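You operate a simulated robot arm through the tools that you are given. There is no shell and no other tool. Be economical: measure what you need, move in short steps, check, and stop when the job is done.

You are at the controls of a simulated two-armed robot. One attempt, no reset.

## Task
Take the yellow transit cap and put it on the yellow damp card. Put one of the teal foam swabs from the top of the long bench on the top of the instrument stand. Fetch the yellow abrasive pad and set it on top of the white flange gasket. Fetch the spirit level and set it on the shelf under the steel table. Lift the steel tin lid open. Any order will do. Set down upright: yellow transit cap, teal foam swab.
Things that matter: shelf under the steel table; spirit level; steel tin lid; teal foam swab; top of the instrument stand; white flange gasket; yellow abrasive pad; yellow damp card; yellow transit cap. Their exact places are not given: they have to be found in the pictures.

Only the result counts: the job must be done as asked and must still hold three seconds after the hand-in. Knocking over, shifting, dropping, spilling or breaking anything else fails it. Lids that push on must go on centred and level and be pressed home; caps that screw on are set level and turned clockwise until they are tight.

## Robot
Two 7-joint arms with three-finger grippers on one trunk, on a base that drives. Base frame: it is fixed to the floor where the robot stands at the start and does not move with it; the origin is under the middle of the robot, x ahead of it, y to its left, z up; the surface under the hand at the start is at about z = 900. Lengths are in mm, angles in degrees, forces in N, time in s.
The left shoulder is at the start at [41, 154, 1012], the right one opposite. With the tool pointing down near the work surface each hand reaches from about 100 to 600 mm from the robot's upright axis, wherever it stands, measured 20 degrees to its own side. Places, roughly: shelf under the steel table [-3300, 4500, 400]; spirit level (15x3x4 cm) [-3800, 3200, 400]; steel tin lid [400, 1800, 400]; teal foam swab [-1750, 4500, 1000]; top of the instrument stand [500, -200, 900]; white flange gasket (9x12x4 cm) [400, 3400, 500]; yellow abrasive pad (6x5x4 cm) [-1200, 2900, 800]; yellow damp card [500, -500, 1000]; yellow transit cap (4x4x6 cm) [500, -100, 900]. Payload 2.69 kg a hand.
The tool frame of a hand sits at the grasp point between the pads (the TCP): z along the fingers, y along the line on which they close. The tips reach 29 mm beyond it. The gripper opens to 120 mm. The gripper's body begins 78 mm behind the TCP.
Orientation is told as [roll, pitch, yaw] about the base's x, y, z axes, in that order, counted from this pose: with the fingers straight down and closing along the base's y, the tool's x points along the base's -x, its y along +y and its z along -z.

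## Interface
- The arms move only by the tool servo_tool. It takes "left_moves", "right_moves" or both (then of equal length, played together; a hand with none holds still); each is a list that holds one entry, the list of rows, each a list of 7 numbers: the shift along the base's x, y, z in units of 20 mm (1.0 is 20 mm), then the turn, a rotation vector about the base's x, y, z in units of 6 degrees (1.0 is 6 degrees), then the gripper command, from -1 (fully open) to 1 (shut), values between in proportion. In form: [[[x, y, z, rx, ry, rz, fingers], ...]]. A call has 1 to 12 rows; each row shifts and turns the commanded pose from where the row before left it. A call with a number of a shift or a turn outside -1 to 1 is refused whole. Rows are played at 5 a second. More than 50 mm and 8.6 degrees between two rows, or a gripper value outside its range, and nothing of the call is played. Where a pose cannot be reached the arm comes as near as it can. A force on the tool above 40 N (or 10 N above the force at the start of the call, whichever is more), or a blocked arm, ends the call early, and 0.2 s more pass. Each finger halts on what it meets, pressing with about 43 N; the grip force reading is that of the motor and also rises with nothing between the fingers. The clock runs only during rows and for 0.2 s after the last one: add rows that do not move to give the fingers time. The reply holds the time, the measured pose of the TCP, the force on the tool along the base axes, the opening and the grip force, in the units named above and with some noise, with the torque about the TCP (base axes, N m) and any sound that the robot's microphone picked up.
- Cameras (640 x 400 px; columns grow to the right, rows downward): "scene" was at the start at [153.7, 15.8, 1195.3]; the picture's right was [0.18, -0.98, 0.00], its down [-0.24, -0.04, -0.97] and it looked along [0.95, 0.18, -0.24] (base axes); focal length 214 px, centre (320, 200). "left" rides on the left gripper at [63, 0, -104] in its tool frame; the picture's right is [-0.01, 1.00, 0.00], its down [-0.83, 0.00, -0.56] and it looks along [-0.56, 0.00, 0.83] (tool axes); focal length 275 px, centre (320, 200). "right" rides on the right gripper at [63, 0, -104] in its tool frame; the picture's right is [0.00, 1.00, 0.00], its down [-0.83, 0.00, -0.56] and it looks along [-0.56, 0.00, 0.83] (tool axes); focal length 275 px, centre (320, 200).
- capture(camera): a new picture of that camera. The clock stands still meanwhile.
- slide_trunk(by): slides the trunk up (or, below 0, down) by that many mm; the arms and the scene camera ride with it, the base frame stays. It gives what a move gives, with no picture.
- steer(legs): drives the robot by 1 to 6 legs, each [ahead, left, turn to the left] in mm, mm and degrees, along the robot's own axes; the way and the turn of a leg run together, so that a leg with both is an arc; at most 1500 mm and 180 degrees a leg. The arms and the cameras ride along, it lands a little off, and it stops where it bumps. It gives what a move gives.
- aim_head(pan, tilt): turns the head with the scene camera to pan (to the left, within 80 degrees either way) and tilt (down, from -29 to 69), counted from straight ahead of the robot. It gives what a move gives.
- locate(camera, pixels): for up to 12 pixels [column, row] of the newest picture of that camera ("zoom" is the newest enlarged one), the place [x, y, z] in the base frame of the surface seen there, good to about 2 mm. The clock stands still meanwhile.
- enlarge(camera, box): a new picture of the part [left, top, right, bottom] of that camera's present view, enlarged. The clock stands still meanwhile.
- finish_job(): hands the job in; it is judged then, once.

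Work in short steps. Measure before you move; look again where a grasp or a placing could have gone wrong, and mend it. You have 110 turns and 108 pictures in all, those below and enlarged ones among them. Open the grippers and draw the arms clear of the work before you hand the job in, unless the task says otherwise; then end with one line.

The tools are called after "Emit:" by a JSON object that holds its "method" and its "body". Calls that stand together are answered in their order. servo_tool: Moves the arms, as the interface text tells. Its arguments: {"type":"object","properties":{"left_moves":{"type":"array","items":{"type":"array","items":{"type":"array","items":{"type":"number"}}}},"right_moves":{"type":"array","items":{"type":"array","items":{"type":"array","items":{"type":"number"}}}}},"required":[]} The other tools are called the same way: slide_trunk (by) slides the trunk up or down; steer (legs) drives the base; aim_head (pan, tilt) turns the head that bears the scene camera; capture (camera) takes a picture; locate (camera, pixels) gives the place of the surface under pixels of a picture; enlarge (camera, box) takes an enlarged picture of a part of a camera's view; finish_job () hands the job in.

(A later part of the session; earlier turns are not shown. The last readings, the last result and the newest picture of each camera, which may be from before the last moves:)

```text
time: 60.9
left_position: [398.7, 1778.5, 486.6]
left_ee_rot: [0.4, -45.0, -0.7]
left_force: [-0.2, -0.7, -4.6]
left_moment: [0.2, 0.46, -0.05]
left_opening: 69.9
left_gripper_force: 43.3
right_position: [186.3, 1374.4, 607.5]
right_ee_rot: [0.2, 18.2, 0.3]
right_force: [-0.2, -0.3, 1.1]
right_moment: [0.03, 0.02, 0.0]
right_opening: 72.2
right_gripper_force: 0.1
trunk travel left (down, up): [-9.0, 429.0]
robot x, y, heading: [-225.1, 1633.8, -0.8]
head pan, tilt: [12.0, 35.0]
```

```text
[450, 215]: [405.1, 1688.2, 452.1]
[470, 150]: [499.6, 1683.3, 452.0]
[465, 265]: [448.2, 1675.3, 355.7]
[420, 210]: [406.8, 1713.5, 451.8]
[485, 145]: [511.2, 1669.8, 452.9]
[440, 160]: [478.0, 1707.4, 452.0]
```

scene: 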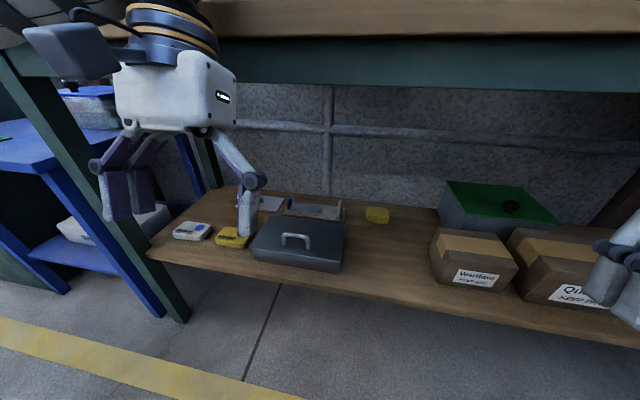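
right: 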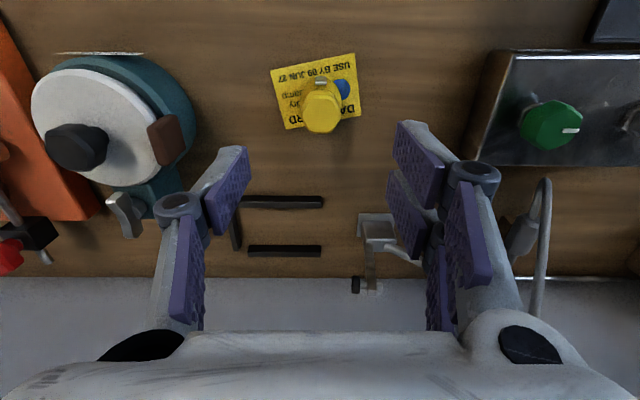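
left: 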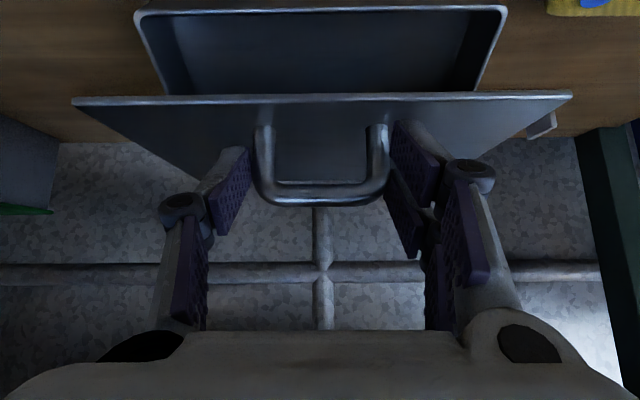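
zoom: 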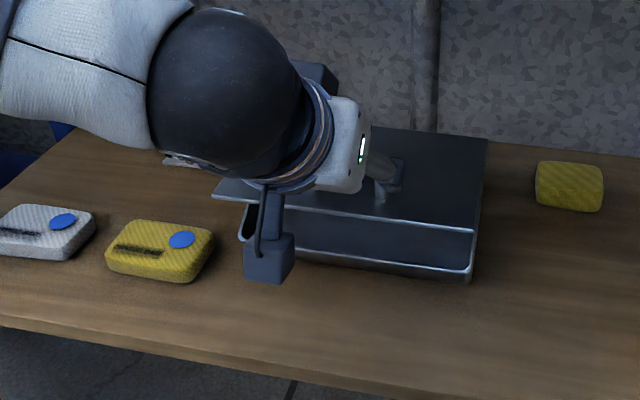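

The whole lid is level at z 451, shifted +34 in x. Check whether the tin body moved too.

Emit:
{"method": "enlarge", "body": {"camera": "scene", "box": [250, 190, 350, 250]}}

Emit:
{"method": "locate", "body": {"camera": "zoom", "pixels": [[590, 240], [580, 260], [560, 245], [400, 220], [400, 235], [600, 200], [605, 130], [300, 200], [250, 180]]}}

```text
6.40 times, centred on (300, 220) of scene
```

zoom: 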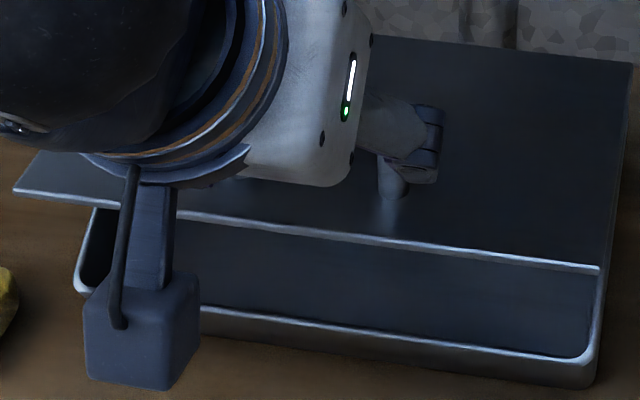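

```text
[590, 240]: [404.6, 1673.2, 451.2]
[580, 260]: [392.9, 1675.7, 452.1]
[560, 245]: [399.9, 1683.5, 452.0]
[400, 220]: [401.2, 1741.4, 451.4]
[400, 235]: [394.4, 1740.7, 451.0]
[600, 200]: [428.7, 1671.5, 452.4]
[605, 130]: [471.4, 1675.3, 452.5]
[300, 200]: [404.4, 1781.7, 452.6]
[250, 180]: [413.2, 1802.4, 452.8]
```

Emit:
{"method": "locate", "body": {"camera": "zoom", "pixels": [[585, 360], [560, 358], [450, 342], [450, 355], [300, 322], [560, 385], [560, 310], [300, 280], [85, 285]]}}

```text
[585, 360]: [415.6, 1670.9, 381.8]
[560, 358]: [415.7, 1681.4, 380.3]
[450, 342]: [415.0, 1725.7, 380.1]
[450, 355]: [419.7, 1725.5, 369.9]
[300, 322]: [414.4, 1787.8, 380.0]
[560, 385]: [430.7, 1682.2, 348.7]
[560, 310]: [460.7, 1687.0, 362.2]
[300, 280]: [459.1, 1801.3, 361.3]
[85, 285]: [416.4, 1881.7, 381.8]
```

The lid is hinged after all: the box's rear tilted up with it because the grip held the lid's angle. I reverse the motion exactly to set the tin back down.

Emit:
{"method": "servo_tool", "body": {"left_moves": [[[-0.36, 0, -0.29, 0, 0, 0, 0.5], [-0.33, 0, -0.31, 0, 0, 0, 0.5], [-0.3, 0, -0.34, 0, 0, 0, 0.5], [-0.27, 0, -0.37, 0, 0, 0, 0.5], [-0.23, 0, -0.39, 0, 0, 0, 0.5], [-0.2, 0, -0.4, 0, 0, 0, 0.5], [-0.17, 0, -0.42, 0, 0, 0, 0.5], [-0.12, 0, -0.42, 0, 0, 0, 0.5], [0, 0, 0, 0, 0, 0, 0.5]]]}}

Emit:
{"method": "enlarge", "body": {"camera": "scene", "box": [240, 190, 360, 270]}}

Emit:
{"method": "locate", "body": {"camera": "zoom", "pixels": [[540, 170], [560, 80], [500, 300], [510, 320], [300, 250], [400, 270], [60, 250], [520, 350]]}}

```text
time: 62.9
left_position: [358.2, 1777.5, 428.9]
left_ee_rot: [0.4, -45.1, -0.8]
left_force: [0.4, 0.6, -2.7]
left_moment: [0.02, 0.34, -0.07]
left_opening: 69.8
left_gripper_force: 43.4
right_position: [185.9, 1373.8, 607.3]
right_ee_rot: [0.2, 18.2, 0.4]
right_force: [0.2, 0.3, -0.5]
right_moment: [0.02, 0.0, -0.01]
right_opening: 72.1
right_gripper_force: 0.0
trunk travel left (down, up): [-9.0, 429.0]
robot x, y, heading: [-226.1, 1636.3, -0.6]
head pan, tilt: [12.0, 35.0]
```

```text
5.00 times, centred on (300, 230) of scene
```

zoom: 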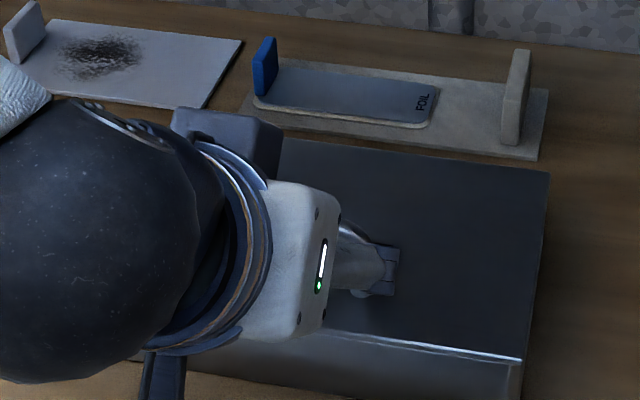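

```text
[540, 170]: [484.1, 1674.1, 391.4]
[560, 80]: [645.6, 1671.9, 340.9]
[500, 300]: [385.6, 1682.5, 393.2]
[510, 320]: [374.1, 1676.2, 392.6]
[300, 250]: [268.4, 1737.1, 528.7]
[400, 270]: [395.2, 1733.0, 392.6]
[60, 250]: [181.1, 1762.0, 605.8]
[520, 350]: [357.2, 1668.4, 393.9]
```

The tin is back in place and level. Release, back off, and re-approach with the tool horizontal so the hand can rotate with the lid.

Emit:
{"method": "servo_tool", "body": {"left_moves": [[[0, 0, 0, 0, 0, 0, 0], [0, 0, 0, 0, 0, 0, -0.5], [0, 0, 0, 0, 0, 0, -0.8], [-0.7, 0, 0.7, 0, 0, 0, -0.8], [-0.7, 0, 0.7, 0, 0, 0, -0.8], [-0.7, 0, 0.7, 0, -1, 0, -0.8], [-0.7, 0, 0, 0, -1, 0, -0.8], [-0.7, 0, 0, 0, -1, 0, -0.8], [-0.3, 0, 0, 0, -1, 0, -0.8], [0, 0, -0.4, 0, -1, 0, -0.8], [0, 0, -0.5, 0, -1, 0, -0.8], [0, 0, -0.6, 0, -1, 0, -0.8]]]}}

Emit:
{"method": "capture", "body": {"camera": "left"}}

Emit:
{"method": "capture", "body": {"camera": "scene"}}

```text
time: 65.5
left_position: [291.8, 1761.0, 440.5]
left_ee_rot: [9.8, -87.1, -9.6]
left_force: [-0.2, 0.5, 0.1]
left_moment: [0.0, 0.01, -0.02]
left_opening: 108.0
left_gripper_force: 0.0
left hand out of reach, approached as far as the arm can: row 8, 9, 12
right_position: [187.1, 1374.2, 607.7]
right_ee_rot: [0.3, 18.3, 0.4]
right_force: [0.5, 0.4, 0.0]
right_moment: [0.02, -0.02, 0.02]
right_opening: 71.8
right_gripper_force: 0.1
trunk travel left (down, up): [-9.0, 429.0]
robot x, y, heading: [-228.3, 1636.7, -0.7]
head pan, tilt: [12.0, 35.0]
```

```text
74 pictures are left
```

left: 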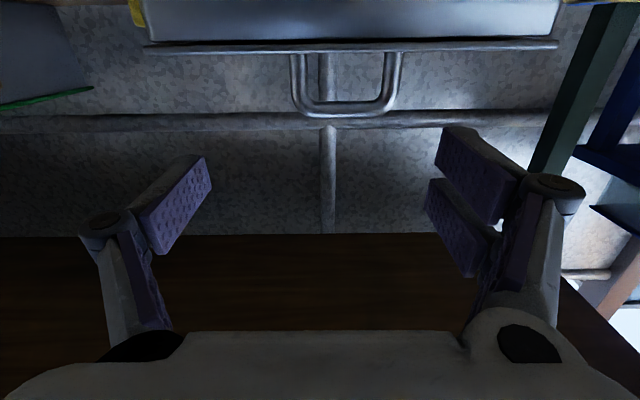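

```text
73 pictures are left
```

scene: 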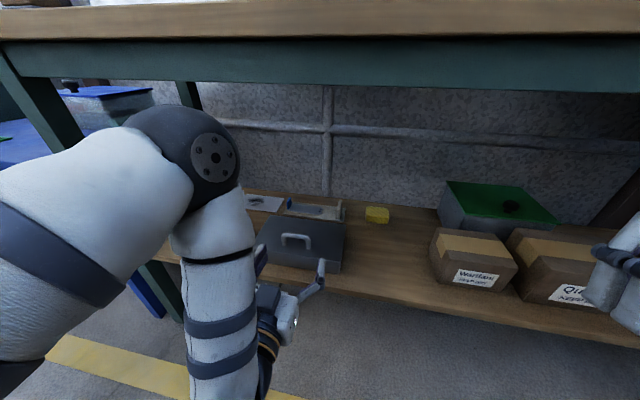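

Tool is horizontal and level. Shift left 15, down 28, then forward around the handle.

Emit:
{"method": "servo_tool", "body": {"left_moves": [[[0, 0.4, -0.7, 0, 0, 0, -0.8], [0, 0.4, -0.7, 0, 0, 0, -0.8], [0.7, 0, 0, 0, 0, 0, -0.8], [0.7, 0, 0, 0, 0, 0, -0.8], [0.7, 0, 0, 0, 0, 0, -0.8], [0.7, 0, 0, 0, 0, 0, -0.8], [0.4, 0, 0, 0, 0, 0, -0.8], [0, 0, 0, 0, 0, 0, -0.8]]]}}

Emit:
{"method": "capture", "body": {"camera": "left"}}

Emit:
{"method": "enlarge", "body": {"camera": "scene", "box": [230, 200, 370, 290]}}

```text
time: 67.3
left_position: [359.6, 1750.0, 420.8]
left_ee_rot: [9.7, -86.9, -9.3]
left_force: [-0.2, 0.3, 0.0]
left_moment: [0.0, -0.03, 0.0]
left_opening: 108.5
left_gripper_force: 0.4
left hand out of reach, approached as far as the arm can: row 1, 2, 4
right_position: [186.5, 1373.5, 607.5]
right_ee_rot: [0.2, 18.4, 0.5]
right_force: [0.9, -0.4, -1.0]
right_moment: [-0.02, 0.0, 0.04]
right_opening: 72.2
right_gripper_force: 0.0
trunk travel left (down, up): [-9.0, 429.0]
robot x, y, heading: [-230.2, 1632.9, -0.7]
head pan, tilt: [12.0, 35.0]
```

```text
72 pictures are left
```

left: 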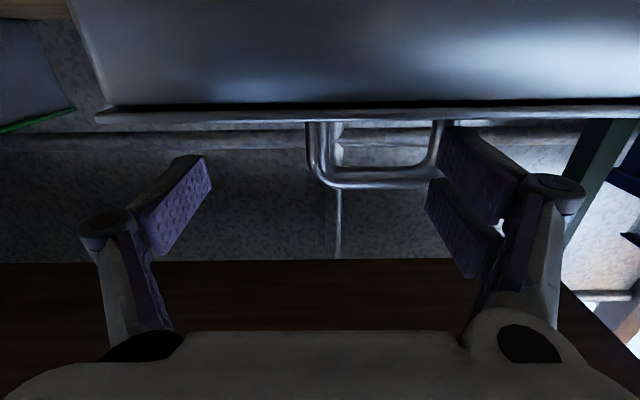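

```text
4.44 times, centred on (300, 245) of scene
```

zoom: 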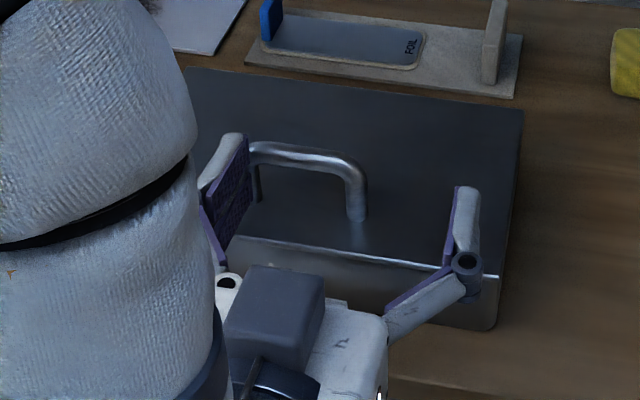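

The left finger sits on the leg's line and the arm cannot shift left; I back off 40 mm, drive the base left 28 mm.

Emit:
{"method": "servo_tool", "body": {"left_moves": [[[-0.7, 0, 0, 0, 0, 0, -0.8], [-0.7, 0, 0, 0, 0, 0, -0.8], [-0.7, 0, 0, 0, 0, 0, -0.8], [0, 0, 0, 0, 0, 0, -1]]]}}

Emit:
{"method": "steer", "body": {"legs": [[0, 30, 0]]}}

Emit:
{"method": "capture", "body": {"camera": "left"}}

```text
time: 68.3
left_position: [315.6, 1751.6, 420.2]
left_ee_rot: [8.2, -87.0, -8.1]
left_force: [0.0, -0.4, 0.2]
left_moment: [-0.03, 0.01, 0.0]
left_opening: 120.1
left_gripper_force: 0.1
right_position: [186.4, 1373.0, 607.5]
right_ee_rot: [0.1, 18.4, 0.5]
right_force: [-0.5, -0.9, 0.2]
right_moment: [-0.03, 0.0, -0.03]
right_opening: 71.9
right_gripper_force: 0.0
trunk travel left (down, up): [-9.0, 429.0]
robot x, y, heading: [-226.4, 1631.2, -0.6]
head pan, tilt: [12.0, 35.0]
```

```text
time: 69.2
left_position: [318.4, 1773.0, 420.7]
left_ee_rot: [17.3, -86.9, -17.8]
left_force: [-0.3, -0.4, 0.2]
left_moment: [0.03, 0.0, 0.01]
left_opening: 120.1
left_gripper_force: 0.1
right_position: [186.4, 1389.1, 603.8]
right_ee_rot: [1.6, 18.3, -1.4]
right_force: [0.0, 0.4, -0.4]
right_moment: [0.0, -0.02, 0.01]
right_opening: 72.0
right_gripper_force: 0.1
trunk travel left (down, up): [-9.0, 429.0]
robot x, y, heading: [-228.2, 1667.8, -1.4]
head pan, tilt: [12.0, 35.0]
```

```text
70 pictures are left
```

left: 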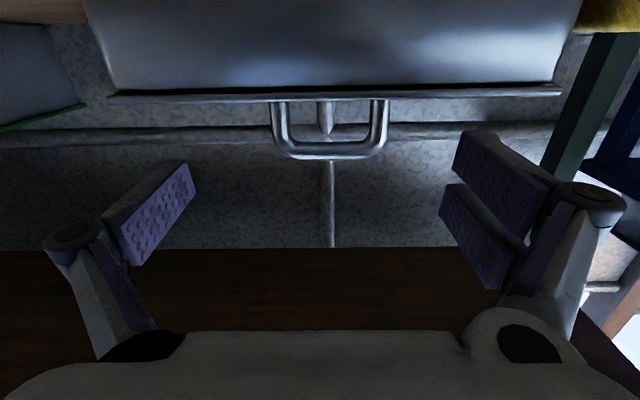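

Handle now centred (col 330). Forward and slightly down, then check.

Emit:
{"method": "servo_tool", "body": {"left_moves": [[[0.6, 0.05, -0.2, 0, 0, 0, -1], [0.6, 0.05, -0.2, 0, 0, 0, -1], [0.6, 0.05, 0, 0, 0, 0, -1], [0.6, 0, 0, 0, 0, 0, -1], [0, 0, 0, 0, 0, 0, -0.7]]]}}

Emit:
{"method": "capture", "body": {"camera": "left"}}

Emit:
{"method": "enlarge", "body": {"camera": "scene", "box": [230, 200, 370, 290]}}

```text
time: 70.4
left_position: [368.5, 1769.2, 410.2]
left_ee_rot: [15.3, -86.5, -15.5]
left_force: [-1.2, 1.3, 0.4]
left_moment: [0.01, 0.04, 0.12]
left_opening: 103.4
left_gripper_force: 1.1
left hand out of reach, approached as far as the arm can: row 3
right_position: [186.6, 1390.0, 605.0]
right_ee_rot: [1.5, 18.2, -1.6]
right_force: [-1.0, 0.7, 0.1]
right_moment: [0.0, 0.0, 0.04]
right_opening: 71.9
right_gripper_force: 0.1
trunk travel left (down, up): [-9.0, 429.0]
robot x, y, heading: [-225.0, 1665.1, -1.4]
head pan, tilt: [12.0, 35.0]
```

```text
69 pictures are left
```

left: 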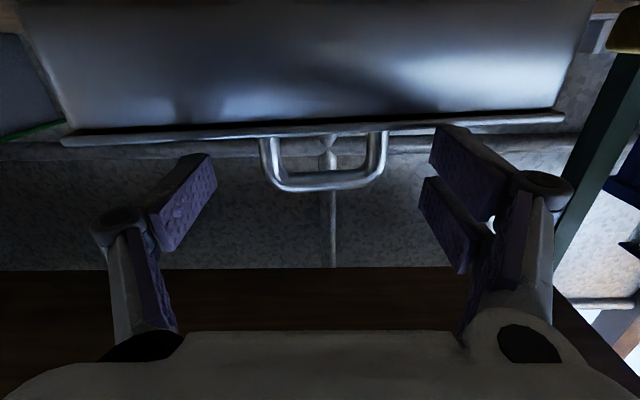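

```text
4.44 times, centred on (300, 245) of scene
```

zoom: 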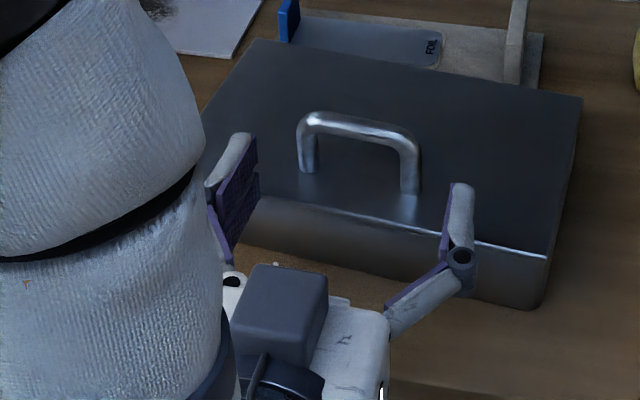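

Fingers look short of the handle in the scene picture; re-measure the handle.

Emit:
{"method": "locate", "body": {"camera": "zoom", "pixels": [[350, 120], [308, 165], [408, 185], [460, 195], [240, 145], [540, 250], [380, 215], [580, 100]]}}

Emit:
{"method": "locate", "body": {"camera": "left", "pixels": [[320, 182], [272, 150], [380, 150], [100, 140], [540, 115]]}}

```text
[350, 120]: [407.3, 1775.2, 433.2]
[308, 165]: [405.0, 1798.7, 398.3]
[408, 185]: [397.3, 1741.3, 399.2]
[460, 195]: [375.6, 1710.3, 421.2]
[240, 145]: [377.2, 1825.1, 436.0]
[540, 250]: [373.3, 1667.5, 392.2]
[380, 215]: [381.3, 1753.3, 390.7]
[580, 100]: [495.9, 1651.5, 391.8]
```

```text
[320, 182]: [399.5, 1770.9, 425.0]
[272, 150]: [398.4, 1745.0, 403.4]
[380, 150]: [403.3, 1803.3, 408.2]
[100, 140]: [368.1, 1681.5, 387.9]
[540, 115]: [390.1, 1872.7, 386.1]
```

The tin got nudged ~25 mm back; handle now at (401,1772). I advance 22 mm, grip the legs and then will drag it back square.

Emit:
{"method": "servo_tool", "body": {"left_moves": [[[0.6, 0.1, 0, 0, 0, 0, -0.7], [0.6, 0.1, 0, 0, 0, 0, -0.7], [0, 0, 0, 0, 0, 0, -0.5], [0, 0, 0, 0, 0, 0, 0], [0, 0, 0, 0, 0, 0, 0.5], [0, 0, 0, 0, 0, 0, 0.5]]]}}

Emit:
{"method": "capture", "body": {"camera": "left"}}

Emit:
{"method": "enlarge", "body": {"camera": "scene", "box": [230, 200, 370, 290]}}

```text
time: 71.8
left_position: [391.0, 1768.6, 413.2]
left_ee_rot: [14.5, -86.5, -14.7]
left_force: [-0.6, 0.4, -0.3]
left_moment: [0.0, -0.02, 0.04]
left_opening: 30.2
left_gripper_force: 0.3
left hand out of reach, approached as far as the arm can: row 1
right_position: [186.2, 1388.5, 604.4]
right_ee_rot: [1.4, 18.3, -1.5]
right_force: [-0.4, -0.1, 0.4]
right_moment: [0.0, 0.04, -0.01]
right_opening: 72.1
right_gripper_force: 0.1
trunk travel left (down, up): [-9.0, 429.0]
robot x, y, heading: [-228.2, 1666.3, -1.5]
head pan, tilt: [12.0, 35.0]
```

```text
67 pictures are left
```

left: 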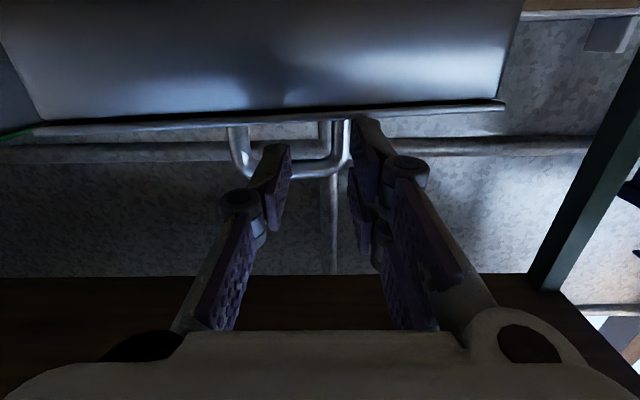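

```text
4.44 times, centred on (300, 245) of scene
```

zoom: 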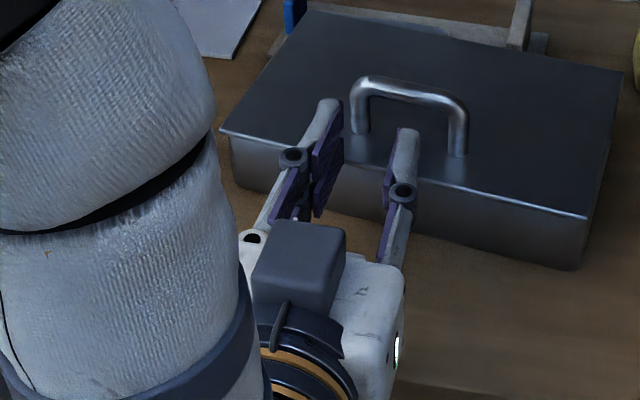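

The tin moved again; something other than fingers may touch. Measure tips, handle and tin corners.

Emit:
{"method": "locate", "body": {"camera": "zoom", "pixels": [[330, 105], [408, 135], [360, 130], [460, 150], [405, 88], [585, 215], [222, 133], [620, 75], [300, 255], [330, 300]]}}

Emit:
{"method": "capture", "body": {"camera": "scene"}}

```text
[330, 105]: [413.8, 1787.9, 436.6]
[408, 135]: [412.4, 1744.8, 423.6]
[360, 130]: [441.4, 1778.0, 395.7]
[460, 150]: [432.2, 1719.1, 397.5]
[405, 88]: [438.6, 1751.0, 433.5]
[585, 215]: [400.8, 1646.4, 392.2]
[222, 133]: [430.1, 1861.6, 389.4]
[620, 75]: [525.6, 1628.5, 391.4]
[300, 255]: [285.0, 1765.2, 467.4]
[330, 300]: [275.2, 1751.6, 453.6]
```

```text
65 pictures are left
```

scene: 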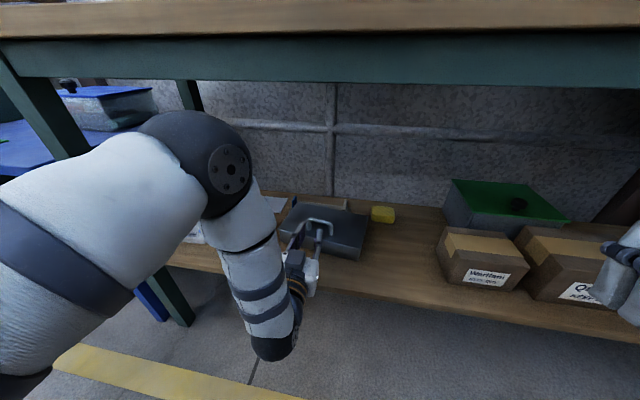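

Left finger is two-pronged (±22 mm), so at z 413 it caught the lid edge. Back off, open, drive the base ahead, then approach higher.

Emit:
{"method": "servo_tool", "body": {"left_moves": [[[-1, 0, 0, 0, 0, 0, 0.5], [-1, 0, 0, 0, 0, 0, 0.5], [-1, 0, 0.3, 0, 0, 0, -0.3], [-1, 0, 0.3, 0, 0, 0, -1], [-0.5, 0, 0.3, 0, 0, 0, -1]]]}}

Emit:
{"method": "steer", "body": {"legs": [[85, 0, 1.4]]}}

Emit:
{"method": "capture", "body": {"camera": "scene"}}

Emit:
{"method": "capture", "body": {"camera": "left"}}

```text
time: 73.0
left_position: [301.0, 1772.1, 428.8]
left_ee_rot: [11.3, -86.7, -12.0]
left_force: [0.9, 0.0, -0.1]
left_moment: [0.0, -0.02, -0.02]
left_opening: 120.3
left_gripper_force: 0.0
right_position: [185.5, 1389.4, 605.0]
right_ee_rot: [1.5, 18.2, -1.4]
right_force: [0.1, -0.3, -0.1]
right_moment: [-0.01, 0.03, 0.03]
right_opening: 72.0
right_gripper_force: 0.1
trunk travel left (down, up): [-9.0, 429.0]
robot x, y, heading: [-228.2, 1665.1, -1.4]
head pan, tilt: [12.0, 35.0]
```

```text
time: 73.7
left_position: [303.1, 1770.1, 424.0]
left_ee_rot: [7.3, -86.1, -8.3]
left_force: [0.1, 0.3, -0.1]
left_moment: [0.0, -0.03, -0.01]
left_opening: 120.1
left_gripper_force: 0.0
right_position: [187.4, 1387.6, 604.5]
right_ee_rot: [1.4, 18.1, -1.4]
right_force: [-0.4, -0.6, 0.4]
right_moment: [0.01, -0.01, 0.01]
right_opening: 72.0
right_gripper_force: 0.0
trunk travel left (down, up): [-9.0, 429.0]
robot x, y, heading: [-230.5, 1666.0, -1.8]
head pan, tilt: [12.0, 35.0]
stopped in leg 1: the robot was blocked; the commanded pose is now the measured one
```

```text
64 pictures are left
```

scene: 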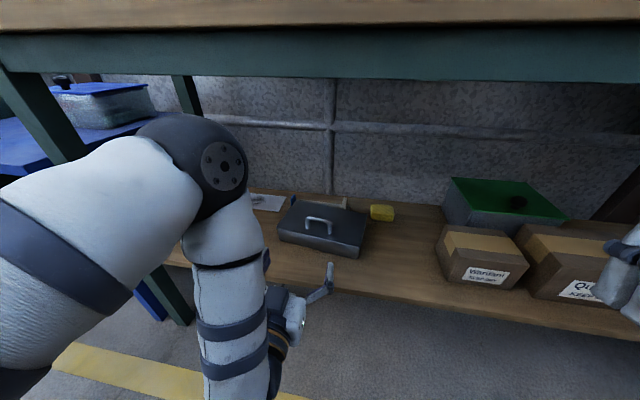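

```text
63 pictures are left
```

left: 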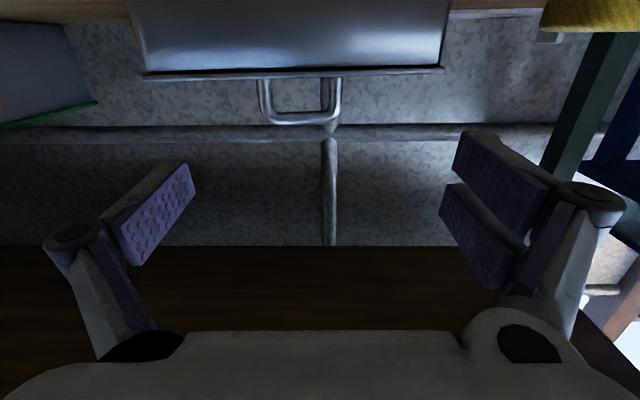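

The base was blocked; find what is near the bench: check the elbow and the right hand.

Emit:
{"method": "locate", "body": {"camera": "scene", "pixels": [[205, 160], [240, 165], [170, 125], [225, 240], [90, 200], [610, 260], [320, 60], [320, 245], [330, 280], [60, 210], [330, 217], [320, 190]]}}

Emit:
{"method": "aim_head", "body": {"pan": -30, "tilt": 45}}

Emit:
{"method": "capture", "body": {"camera": "scene"}}

```text
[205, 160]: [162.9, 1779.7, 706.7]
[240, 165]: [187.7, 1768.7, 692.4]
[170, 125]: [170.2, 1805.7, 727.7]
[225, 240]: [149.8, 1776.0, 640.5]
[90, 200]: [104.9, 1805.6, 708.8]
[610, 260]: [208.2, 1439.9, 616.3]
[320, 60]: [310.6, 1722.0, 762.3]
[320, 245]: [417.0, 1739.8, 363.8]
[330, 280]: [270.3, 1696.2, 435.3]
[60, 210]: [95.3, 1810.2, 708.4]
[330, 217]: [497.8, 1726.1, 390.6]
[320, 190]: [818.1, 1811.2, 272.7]
```

```text
time: 74.8
left_position: [303.4, 1770.6, 425.1]
left_ee_rot: [8.2, -86.3, -9.2]
left_force: [-0.1, 0.2, -0.5]
left_moment: [0.01, -0.01, 0.0]
left_opening: 119.9
left_gripper_force: 0.1
right_position: [186.6, 1388.3, 605.3]
right_ee_rot: [1.3, 18.2, -1.5]
right_force: [0.1, -0.2, 0.2]
right_moment: [0.01, 0.03, 0.0]
right_opening: 72.1
right_gripper_force: 0.0
trunk travel left (down, up): [-9.0, 429.0]
robot x, y, heading: [-227.5, 1662.0, -1.7]
head pan, tilt: [-30.0, 45.0]
```

```text
62 pictures are left
```

scene: 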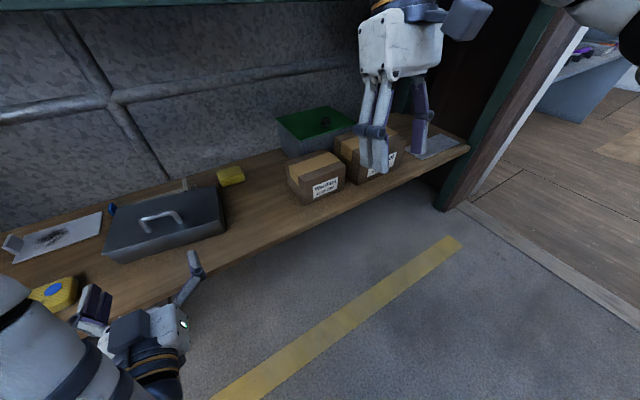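

The right wrist leans against the bench front. Pull the right hand back and straighten it, then drive ahead.

Emit:
{"method": "servo_tool", "body": {"right_moves": [[[-1, 0, 0, 0, -0.8, 0, -0.2], [-1, 0, 0, 0, -0.8, 0, -0.2], [-1, 0, 0, 0, -0.8, 0, -0.2], [-1, 0, 0, 0, -0.6, 0, -0.2], [-1, 0, 0, 0, 0, 0, -0.2]]]}}

Emit:
{"method": "steer", "body": {"legs": [[85, 10, 1.6]]}}

Emit:
{"method": "aim_head", "body": {"pan": 12, "tilt": 35}}

Emit:
{"method": "enlarge", "body": {"camera": "scene", "box": [220, 180, 380, 290]}}

```text
time: 76.0
left_position: [304.7, 1770.9, 421.5]
left_ee_rot: [6.5, -85.8, -7.4]
left_force: [0.1, -0.2, 0.5]
left_moment: [0.01, 0.03, -0.02]
left_opening: 120.3
left_gripper_force: 0.0
right_position: [92.0, 1389.4, 600.2]
right_ee_rot: [1.8, 0.7, -1.5]
right_force: [0.2, 0.1, -0.2]
right_moment: [0.02, -0.06, -0.02]
right_opening: 71.9
right_gripper_force: 0.0
trunk travel left (down, up): [-9.0, 429.0]
robot x, y, heading: [-233.2, 1663.3, -1.7]
head pan, tilt: [-30.0, 45.0]
```

```text
time: 77.1
left_position: [387.9, 1793.8, 420.7]
left_ee_rot: [6.5, -85.9, -5.8]
left_force: [0.4, -0.1, 0.2]
left_moment: [0.01, 0.01, -0.01]
left_opening: 120.1
left_gripper_force: 0.0
right_position: [184.1, 1408.0, 601.1]
right_ee_rot: [1.8, 0.8, 0.2]
right_force: [0.6, -0.5, -0.1]
right_moment: [0.01, 0.04, -0.03]
right_opening: 71.9
right_gripper_force: 0.1
trunk travel left (down, up): [-9.0, 429.0]
robot x, y, heading: [-144.6, 1676.8, -0.0]
head pan, tilt: [-30.0, 45.0]
```

```text
time: 78.2
left_position: [388.5, 1794.2, 420.4]
left_ee_rot: [6.5, -85.8, -5.9]
left_force: [-0.5, 0.0, 1.1]
left_moment: [0.04, 0.02, 0.01]
left_opening: 119.9
left_gripper_force: 0.0
right_position: [183.9, 1407.6, 602.1]
right_ee_rot: [1.8, 0.8, 0.1]
right_force: [0.6, 0.0, -0.3]
right_moment: [0.01, -0.02, 0.0]
right_opening: 71.9
right_gripper_force: 0.0
trunk travel left (down, up): [-9.0, 429.0]
robot x, y, heading: [-143.5, 1675.4, -0.1]
head pan, tilt: [12.0, 35.0]
```

```text
3.64 times, centred on (300, 235) of scene
```

zoom: 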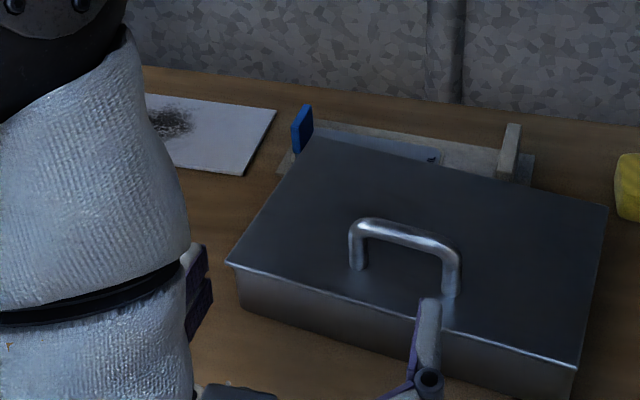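

Emit:
{"method": "locate", "body": {"camera": "zoom", "pixels": [[360, 255], [450, 280], [405, 232], [580, 365], [228, 265], [605, 205], [318, 140], [290, 155], [530, 175], [430, 330], [200, 260], [500, 180]]}}

```text
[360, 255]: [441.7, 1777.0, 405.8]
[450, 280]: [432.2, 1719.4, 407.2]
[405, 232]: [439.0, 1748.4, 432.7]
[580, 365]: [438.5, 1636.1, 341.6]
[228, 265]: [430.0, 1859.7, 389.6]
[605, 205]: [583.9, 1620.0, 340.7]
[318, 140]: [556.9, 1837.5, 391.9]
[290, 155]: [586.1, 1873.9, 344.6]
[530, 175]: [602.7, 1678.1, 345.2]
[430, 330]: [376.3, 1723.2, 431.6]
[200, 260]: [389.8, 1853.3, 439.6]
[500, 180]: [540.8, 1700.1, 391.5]
```

Handle centre (437,1748), skewed −9°. Shift right 45, yaw −9°, rise 2 mm, then advance.

Emit:
{"method": "servo_tool", "body": {"left_moves": [[[0, -0.8, 0.1, 0, 0, -0.5, -1], [0, -0.8, 0, 0, 0, -0.5, -1], [0, -0.65, 0, 0, 0, -0.5, -1], [0, 0, 0, 0, 0, 0, -1]]]}}

Emit:
{"method": "capture", "body": {"camera": "left"}}

```text
time: 79.2
left_position: [385.8, 1739.3, 425.0]
left_ee_rot: [9.2, -85.8, -17.1]
left_force: [-0.3, -0.7, 0.5]
left_moment: [0.02, 0.0, -0.03]
left_opening: 120.1
left_gripper_force: 0.1
left hand out of reach, approached as far as the arm can: row 3
right_position: [184.3, 1406.7, 601.3]
right_ee_rot: [1.8, 0.8, 0.1]
right_force: [0.2, 0.5, -0.5]
right_moment: [-0.01, 0.01, -0.01]
right_opening: 71.9
right_gripper_force: 0.0
trunk travel left (down, up): [-9.0, 429.0]
robot x, y, heading: [-141.8, 1674.3, 0.0]
head pan, tilt: [12.0, 35.0]
```

```text
60 pictures are left
```

left: 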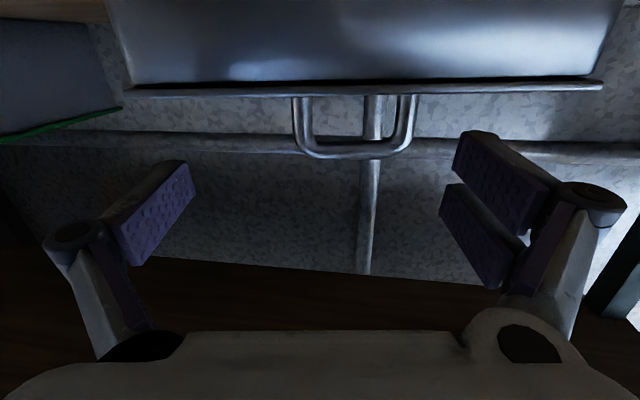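

Emit:
{"method": "servo_tool", "body": {"left_moves": [[[0, 0.6, -0.1, 0, 0, 0, -1], [0.5, 0.1, 0, 0, 0, 0, -1], [0.5, 0, 0, 0, 0, 0, -1], [0.5, 0, 0, 0, 0, 0, -1], [0.5, 0, 0, 0, 0, 0, -1], [0, 0, 0, 0, 0, 0, -1]]]}}

Emit:
{"method": "capture", "body": {"camera": "left"}}

Emit:
{"method": "enlarge", "body": {"camera": "scene", "box": [220, 180, 380, 290]}}

```text
time: 80.6
left_position: [419.7, 1731.0, 429.7]
left_ee_rot: [8.7, -85.8, -16.7]
left_force: [-0.6, -0.1, 0.4]
left_moment: [0.0, -0.02, -0.03]
left_opening: 120.3
left_gripper_force: 0.0
left hand out of reach, approached as far as the arm can: row 1, 2, 3, 4
right_position: [183.5, 1406.9, 600.8]
right_ee_rot: [1.7, 0.9, 0.1]
right_force: [0.3, -0.3, -0.1]
right_moment: [0.02, -0.01, 0.0]
right_opening: 71.8
right_gripper_force: 0.1
trunk travel left (down, up): [-9.0, 429.0]
robot x, y, heading: [-142.9, 1673.6, 0.2]
head pan, tilt: [12.0, 35.0]
```

```text
59 pictures are left
```

left: 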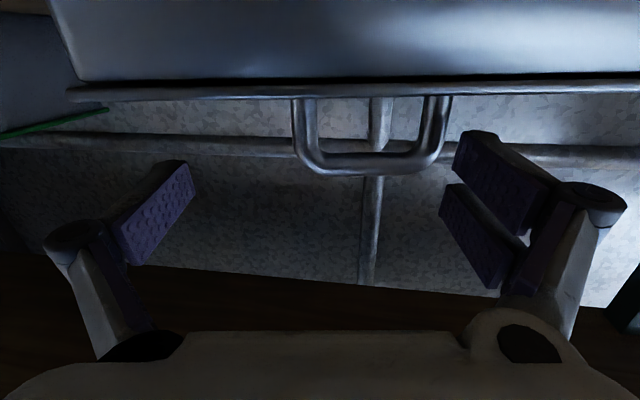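

```text
3.64 times, centred on (300, 235) of scene
```

zoom: 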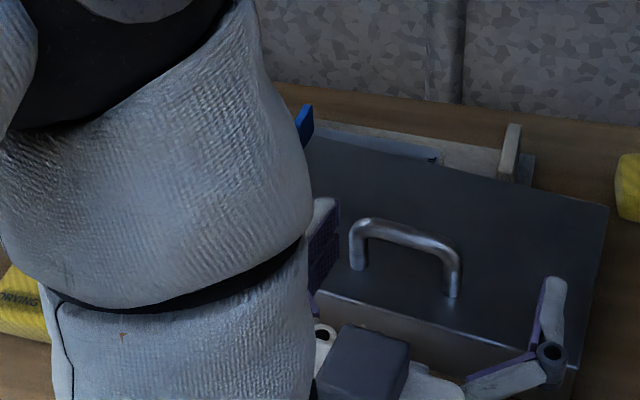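

Arm is at a limit in +y; use the base: left 17 mm, and trunk down 7.

Emit:
{"method": "steer", "body": {"legs": [[0, 17, 0]]}}

Emit:
{"method": "slide_trunk", "body": {"by": -7}}

Emit:
{"method": "servo_tool", "body": {"left_moves": [[[0.2, 0, 0, 0, 0, 0, -1], [0.2, 0, 0, 0, 0, 0, -1], [0, 0, 0, 0, 0, 0, -1]]]}}

Emit:
{"method": "capture", "body": {"camera": "left"}}

```text
time: 81.4
left_position: [419.6, 1746.7, 429.0]
left_ee_rot: [8.7, -85.8, -16.7]
left_force: [0.2, -0.5, 0.7]
left_moment: [0.03, 0.0, -0.03]
left_opening: 120.0
left_gripper_force: 0.0
right_position: [185.6, 1423.6, 601.2]
right_ee_rot: [1.9, 0.8, 0.1]
right_force: [1.0, -0.1, 0.0]
right_moment: [0.01, 0.04, -0.02]
right_opening: 71.8
right_gripper_force: 0.0
trunk travel left (down, up): [-9.0, 429.0]
robot x, y, heading: [-142.0, 1692.2, -0.2]
head pan, tilt: [12.0, 35.0]
```

```text
time: 81.9
left_position: [418.9, 1748.5, 422.1]
left_ee_rot: [10.8, -85.8, -18.9]
left_force: [0.2, 0.5, -0.6]
left_moment: [0.0, -0.04, -0.05]
left_opening: 120.0
left_gripper_force: 0.1
right_position: [184.8, 1424.7, 593.8]
right_ee_rot: [1.9, 0.8, 0.1]
right_force: [-0.2, -0.7, 0.2]
right_moment: [-0.01, 0.02, 0.01]
right_opening: 72.0
right_gripper_force: 0.0
trunk travel left (down, up): [-2.0, 436.0]
robot x, y, heading: [-143.1, 1690.1, 0.0]
head pan, tilt: [12.0, 35.0]
```

```text
time: 82.7
left_position: [426.6, 1747.6, 422.7]
left_ee_rot: [11.8, -85.7, -19.7]
left_force: [0.3, 0.5, 0.0]
left_moment: [0.0, 0.01, 0.01]
left_opening: 120.1
left_gripper_force: 0.1
right_position: [184.7, 1423.5, 593.8]
right_ee_rot: [1.8, 0.8, 0.2]
right_force: [0.0, 0.1, 0.3]
right_moment: [-0.01, -0.01, 0.02]
right_opening: 72.0
right_gripper_force: 0.0
trunk travel left (down, up): [-2.0, 436.0]
robot x, y, heading: [-144.3, 1688.2, -0.1]
head pan, tilt: [12.0, 35.0]
```

```text
57 pictures are left
```

left: 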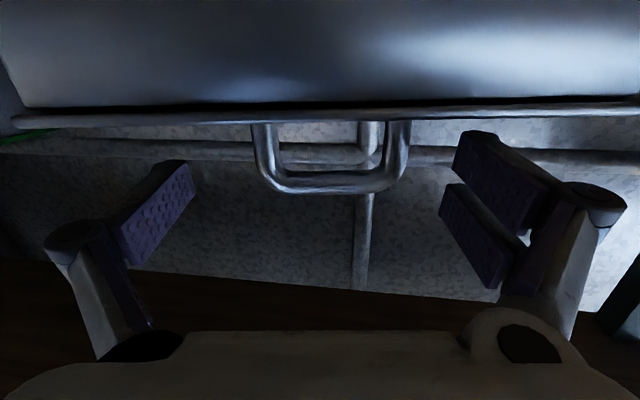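

Centred (330). Close.

Emit:
{"method": "servo_tool", "body": {"left_moves": [[[0, 0, 0, 0, 0, 0, -0.5], [0, 0, 0, 0, 0, 0, 0], [0, 0, 0, 0, 0, 0, 0.3], [0, 0, 0, 0, 0, 0, 0.3], [0, 0, 0, 0, 0, 0, 0.3]]]}}

Emit:
{"method": "capture", "body": {"camera": "left"}}

```text
time: 83.9
left_position: [427.2, 1747.1, 423.1]
left_ee_rot: [12.6, -85.6, -20.4]
left_force: [-0.3, 2.4, 1.8]
left_moment: [0.87, -0.15, 0.24]
left_opening: 69.4
left_gripper_force: 42.9
right_position: [184.4, 1423.1, 594.2]
right_ee_rot: [1.9, 0.8, 0.1]
right_force: [-0.6, 0.0, 0.6]
right_moment: [0.0, 0.03, 0.01]
right_opening: 72.1
right_gripper_force: 0.2
trunk travel left (down, up): [-2.0, 436.0]
robot x, y, heading: [-142.1, 1692.2, 0.0]
head pan, tilt: [12.0, 35.0]
```

```text
56 pictures are left
```

left: 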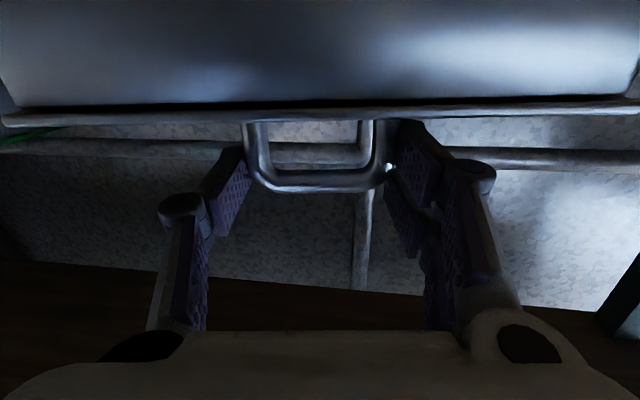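

Gripped. Drag the closed tin back: x −61, yaw +8° by arm, and +28 in y by base.

Emit:
{"method": "servo_tool", "body": {"left_moves": [[[-0.5, 0, 0, 0, 0, 0.2, 0.3], [-0.5, 0, 0, 0, 0, 0.2, 0.3], [-0.5, 0, 0, 0, 0, 0.2, 0.3], [-0.5, 0, 0, 0, 0, 0.2, 0.3], [-0.5, 0, 0, 0, 0, 0.2, 0.3], [-0.5, 0, 0, 0, 0, 0.3, 0.3], [0, 0, 0, 0, 0, 0, 0.3]]]}}

Emit:
{"method": "steer", "body": {"legs": [[0, 28, 0]]}}

Emit:
{"method": "enlarge", "body": {"camera": "scene", "box": [220, 180, 380, 290]}}

Emit:
{"method": "locate", "body": {"camera": "zoom", "pixels": [[400, 320], [500, 340], [540, 250], [420, 220], [350, 200], [600, 260], [560, 350]]}}

```text
time: 85.5
left_position: [367.5, 1747.1, 423.3]
left_ee_rot: [11.5, -85.9, -11.9]
left_force: [5.1, -0.6, 7.1]
left_moment: [1.3, -0.44, -0.41]
left_opening: 69.6
left_gripper_force: 43.3
right_position: [183.4, 1424.9, 594.5]
right_ee_rot: [1.8, 0.7, 0.1]
right_force: [0.6, -1.0, 0.4]
right_moment: [0.03, -0.04, 0.0]
right_opening: 71.8
right_gripper_force: 0.0
trunk travel left (down, up): [-2.0, 436.0]
robot x, y, heading: [-140.4, 1689.7, -0.2]
head pan, tilt: [12.0, 35.0]
```

```text
time: 86.5
left_position: [366.1, 1777.3, 421.8]
left_ee_rot: [11.0, -85.9, -11.0]
left_force: [-1.6, 1.5, 8.5]
left_moment: [1.2, -0.47, 0.49]
left_opening: 69.4
left_gripper_force: 43.0
right_position: [183.4, 1453.4, 593.9]
right_ee_rot: [1.8, 0.7, 0.3]
right_force: [-0.1, 0.6, 0.3]
right_moment: [0.01, 0.01, -0.01]
right_opening: 71.9
right_gripper_force: 0.0
trunk travel left (down, up): [-2.0, 436.0]
robot x, y, heading: [-143.0, 1720.4, 0.2]
head pan, tilt: [12.0, 35.0]
```

```text
3.64 times, centred on (300, 235) of scene
```

zoom: 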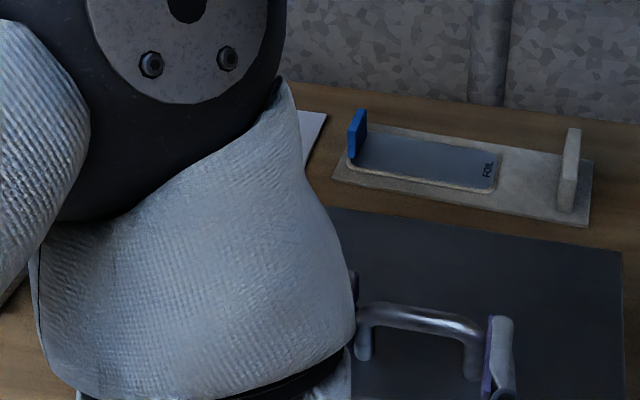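

```text
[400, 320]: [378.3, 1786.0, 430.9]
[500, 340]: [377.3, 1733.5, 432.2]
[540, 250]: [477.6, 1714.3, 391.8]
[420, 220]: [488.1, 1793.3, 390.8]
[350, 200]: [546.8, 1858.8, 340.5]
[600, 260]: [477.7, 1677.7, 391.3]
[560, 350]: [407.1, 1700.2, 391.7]
```

The tin is back at its place, lid level. Now raise the lid rotating the hand about the hinge (487,389), first 25°.

Emit:
{"method": "servo_tool", "body": {"left_moves": [[[0.165, 0, 0.52, 0, 0.833, 0, 0.3], [0.215, 0, 0.505, 0, 0.833, 0, 0.3], [0.255, 0, 0.485, 0, 0.833, 0, 0.3], [0.295, 0, 0.46, 0, 0.833, 0, 0.3], [0.335, 0, 0.43, 0, 0.833, 0, 0.3], [0, 0, 0, 0, 0, 0, 0.3]]]}}

Emit:
{"method": "capture", "body": {"camera": "scene"}}

Emit:
{"method": "capture", "body": {"camera": "left"}}

```text
time: 87.8
left_position: [394.2, 1777.0, 470.9]
left_ee_rot: [1.5, -60.7, -1.7]
left_force: [-1.7, -0.9, 2.1]
left_moment: [0.8, -0.1, 0.0]
left_opening: 69.6
left_gripper_force: 42.9
right_position: [184.4, 1453.7, 594.3]
right_ee_rot: [1.8, 0.7, 0.3]
right_force: [0.8, 0.6, -0.2]
right_moment: [-0.02, 0.02, -0.02]
right_opening: 71.9
right_gripper_force: 0.0
trunk travel left (down, up): [-2.0, 436.0]
robot x, y, heading: [-143.5, 1720.0, -0.5]
head pan, tilt: [12.0, 35.0]
```

```text
54 pictures are left
```

scene: 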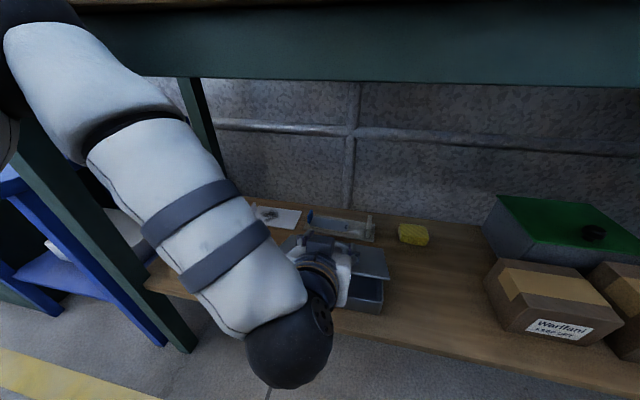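

```text
53 pictures are left
```

left: 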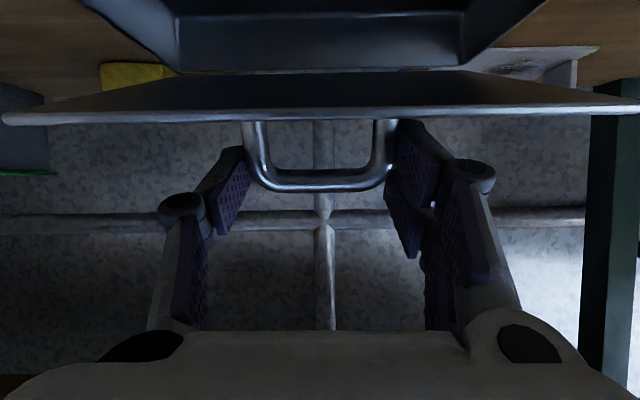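

Hinge is working; the box stays on the shelf. Continue to 55°.

Emit:
{"method": "servo_tool", "body": {"left_moves": [[[0.37, 0, 0.405, 0, 0.833, 0, 0.3], [0.405, 0, 0.365, 0, 0.833, 0, 0.3], [0.435, 0, 0.335, 0, 0.833, 0, 0.3], [0.465, 0, 0.29, 0, 0.833, 0, 0.3], [0.485, 0, 0.25, 0, 0.833, 0, 0.3], [0.505, 0, 0.205, 0, 0.833, 0, 0.3], [0, 0, 0, 0, 0, 0, 0.3]]]}}

Emit:
{"method": "capture", "body": {"camera": "scene"}}

```text
time: 89.5
left_position: [441.6, 1778.1, 503.7]
left_ee_rot: [0.8, -30.4, -1.4]
left_force: [3.1, -5.7, 14.1]
left_moment: [0.26, -1.06, -0.8]
left_opening: 69.5
left_gripper_force: 42.6
right_position: [180.9, 1452.8, 596.0]
right_ee_rot: [1.7, 0.6, 0.2]
right_force: [0.1, -0.7, -0.1]
right_moment: [0.0, 0.0, 0.01]
right_opening: 71.9
right_gripper_force: 0.0
trunk travel left (down, up): [-2.0, 436.0]
robot x, y, heading: [-141.8, 1720.7, 0.0]
head pan, tilt: [12.0, 35.0]
```

```text
52 pictures are left
```

scene: 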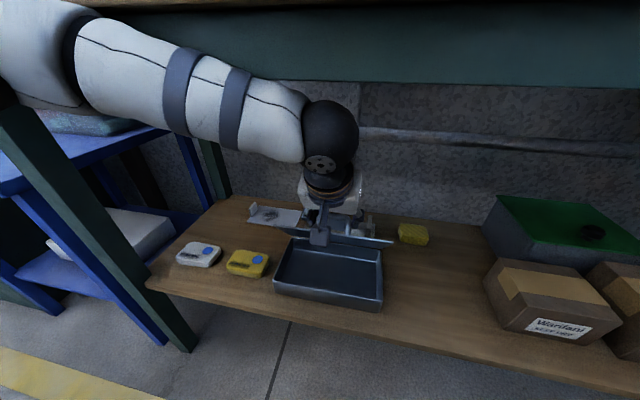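

Lid is at ~55°. Check clearance of the wrist ball under the bench and the lid itself.

Emit:
{"method": "locate", "body": {"camera": "scene", "pixels": [[330, 105], [355, 130], [330, 150], [230, 65], [300, 80], [390, 241], [300, 230], [380, 300], [420, 80]]}}

Emit:
{"method": "enlarge", "body": {"camera": "scene", "box": [250, 150, 410, 310]}}

```text
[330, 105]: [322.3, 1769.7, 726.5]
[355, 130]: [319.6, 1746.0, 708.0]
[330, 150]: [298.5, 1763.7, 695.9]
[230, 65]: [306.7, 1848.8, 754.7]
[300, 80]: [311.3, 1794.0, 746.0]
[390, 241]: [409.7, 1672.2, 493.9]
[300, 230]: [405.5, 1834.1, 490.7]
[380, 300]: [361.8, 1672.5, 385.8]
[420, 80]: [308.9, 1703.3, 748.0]
```

```text
2.50 times, centred on (330, 230) of scene
```

zoom: 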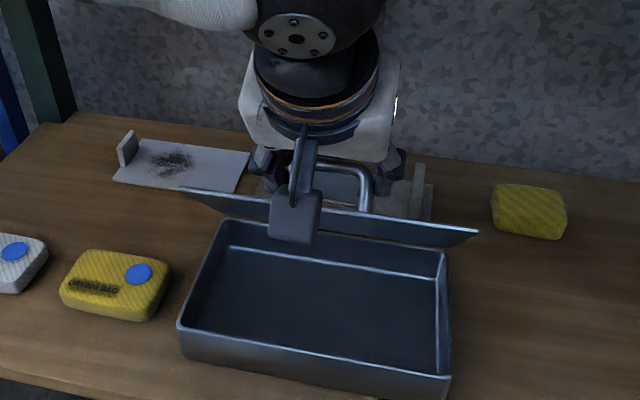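

Lid at 53°. The left wrist is close under the apron, so I bring the right hand (closed, tilted 60° forward) under the lid's right part to push it further.

Emit:
{"method": "servo_tool", "body": {"right_moves": [[[0.3, 0.95, -0.5, 0, -1, 0, 1], [0.5, 0.95, -0.5, 0, -1, 0, 1], [0.6, 0.95, -0.5, 0, -1, 0, 1], [0.6, 0.95, -0.5, 0, -1, 0, 1], [0.6, 0.95, -0.5, 0, -1, 0, 1], [0.6, 0.95, -0.5, 0, -1, 0, 1], [0.6, 0.95, -0.5, 0, -1, 0, 1], [0.6, 0.95, -0.5, 0, -1, 0, 1], [0.6, 0.95, -0.5, 0, -1, 0, 1], [0.6, 0.95, -0.5, 0, -1, 0, 1], [0.6, 0.95, -0.6, 0, 0, 0, 1], [0.6, 0.95, -0.6, 0, 0, 0, 1]]]}}

Emit:
{"method": "capture", "body": {"camera": "scene"}}

Emit:
{"method": "capture", "body": {"camera": "right"}}

```text
time: 92.0
left_position: [440.9, 1778.2, 501.9]
left_ee_rot: [0.7, -30.1, -1.4]
left_force: [-5.8, 4.0, 14.1]
left_moment: [0.74, -0.08, -0.11]
left_opening: 69.4
left_gripper_force: 43.3
right_position: [377.8, 1698.8, 513.9]
right_ee_rot: [1.4, -59.5, 0.4]
right_force: [0.0, 1.1, 0.0]
right_moment: [-0.02, 0.02, 0.02]
right_opening: 0.2
right_gripper_force: 28.3
right hand out of reach, approached as far as the arm can: row 3, 4, 5, 6, 7, 8
trunk travel left (down, up): [-2.0, 436.0]
robot x, y, heading: [-139.9, 1718.6, 0.2]
head pan, tilt: [12.0, 35.0]
```

```text
50 pictures are left
```

scene: 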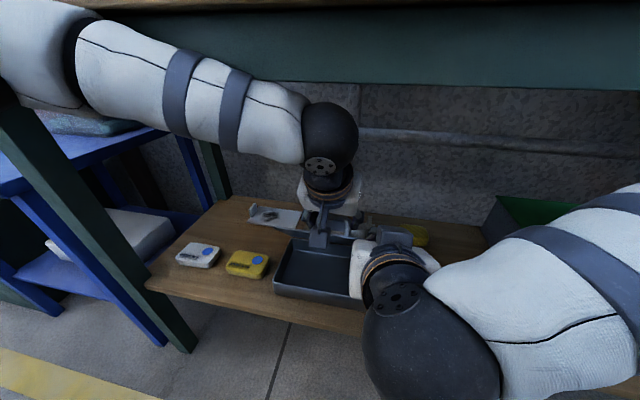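

```text
49 pictures are left
```

right: 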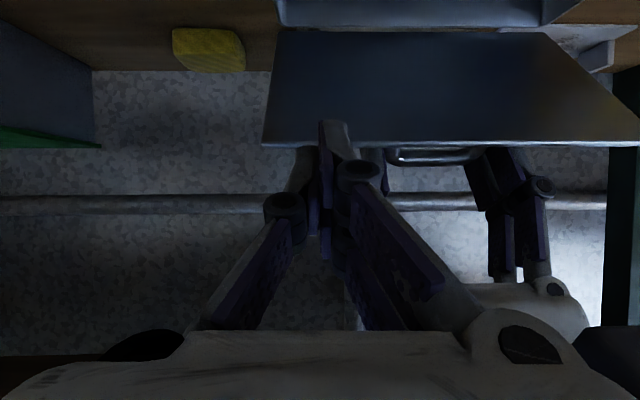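

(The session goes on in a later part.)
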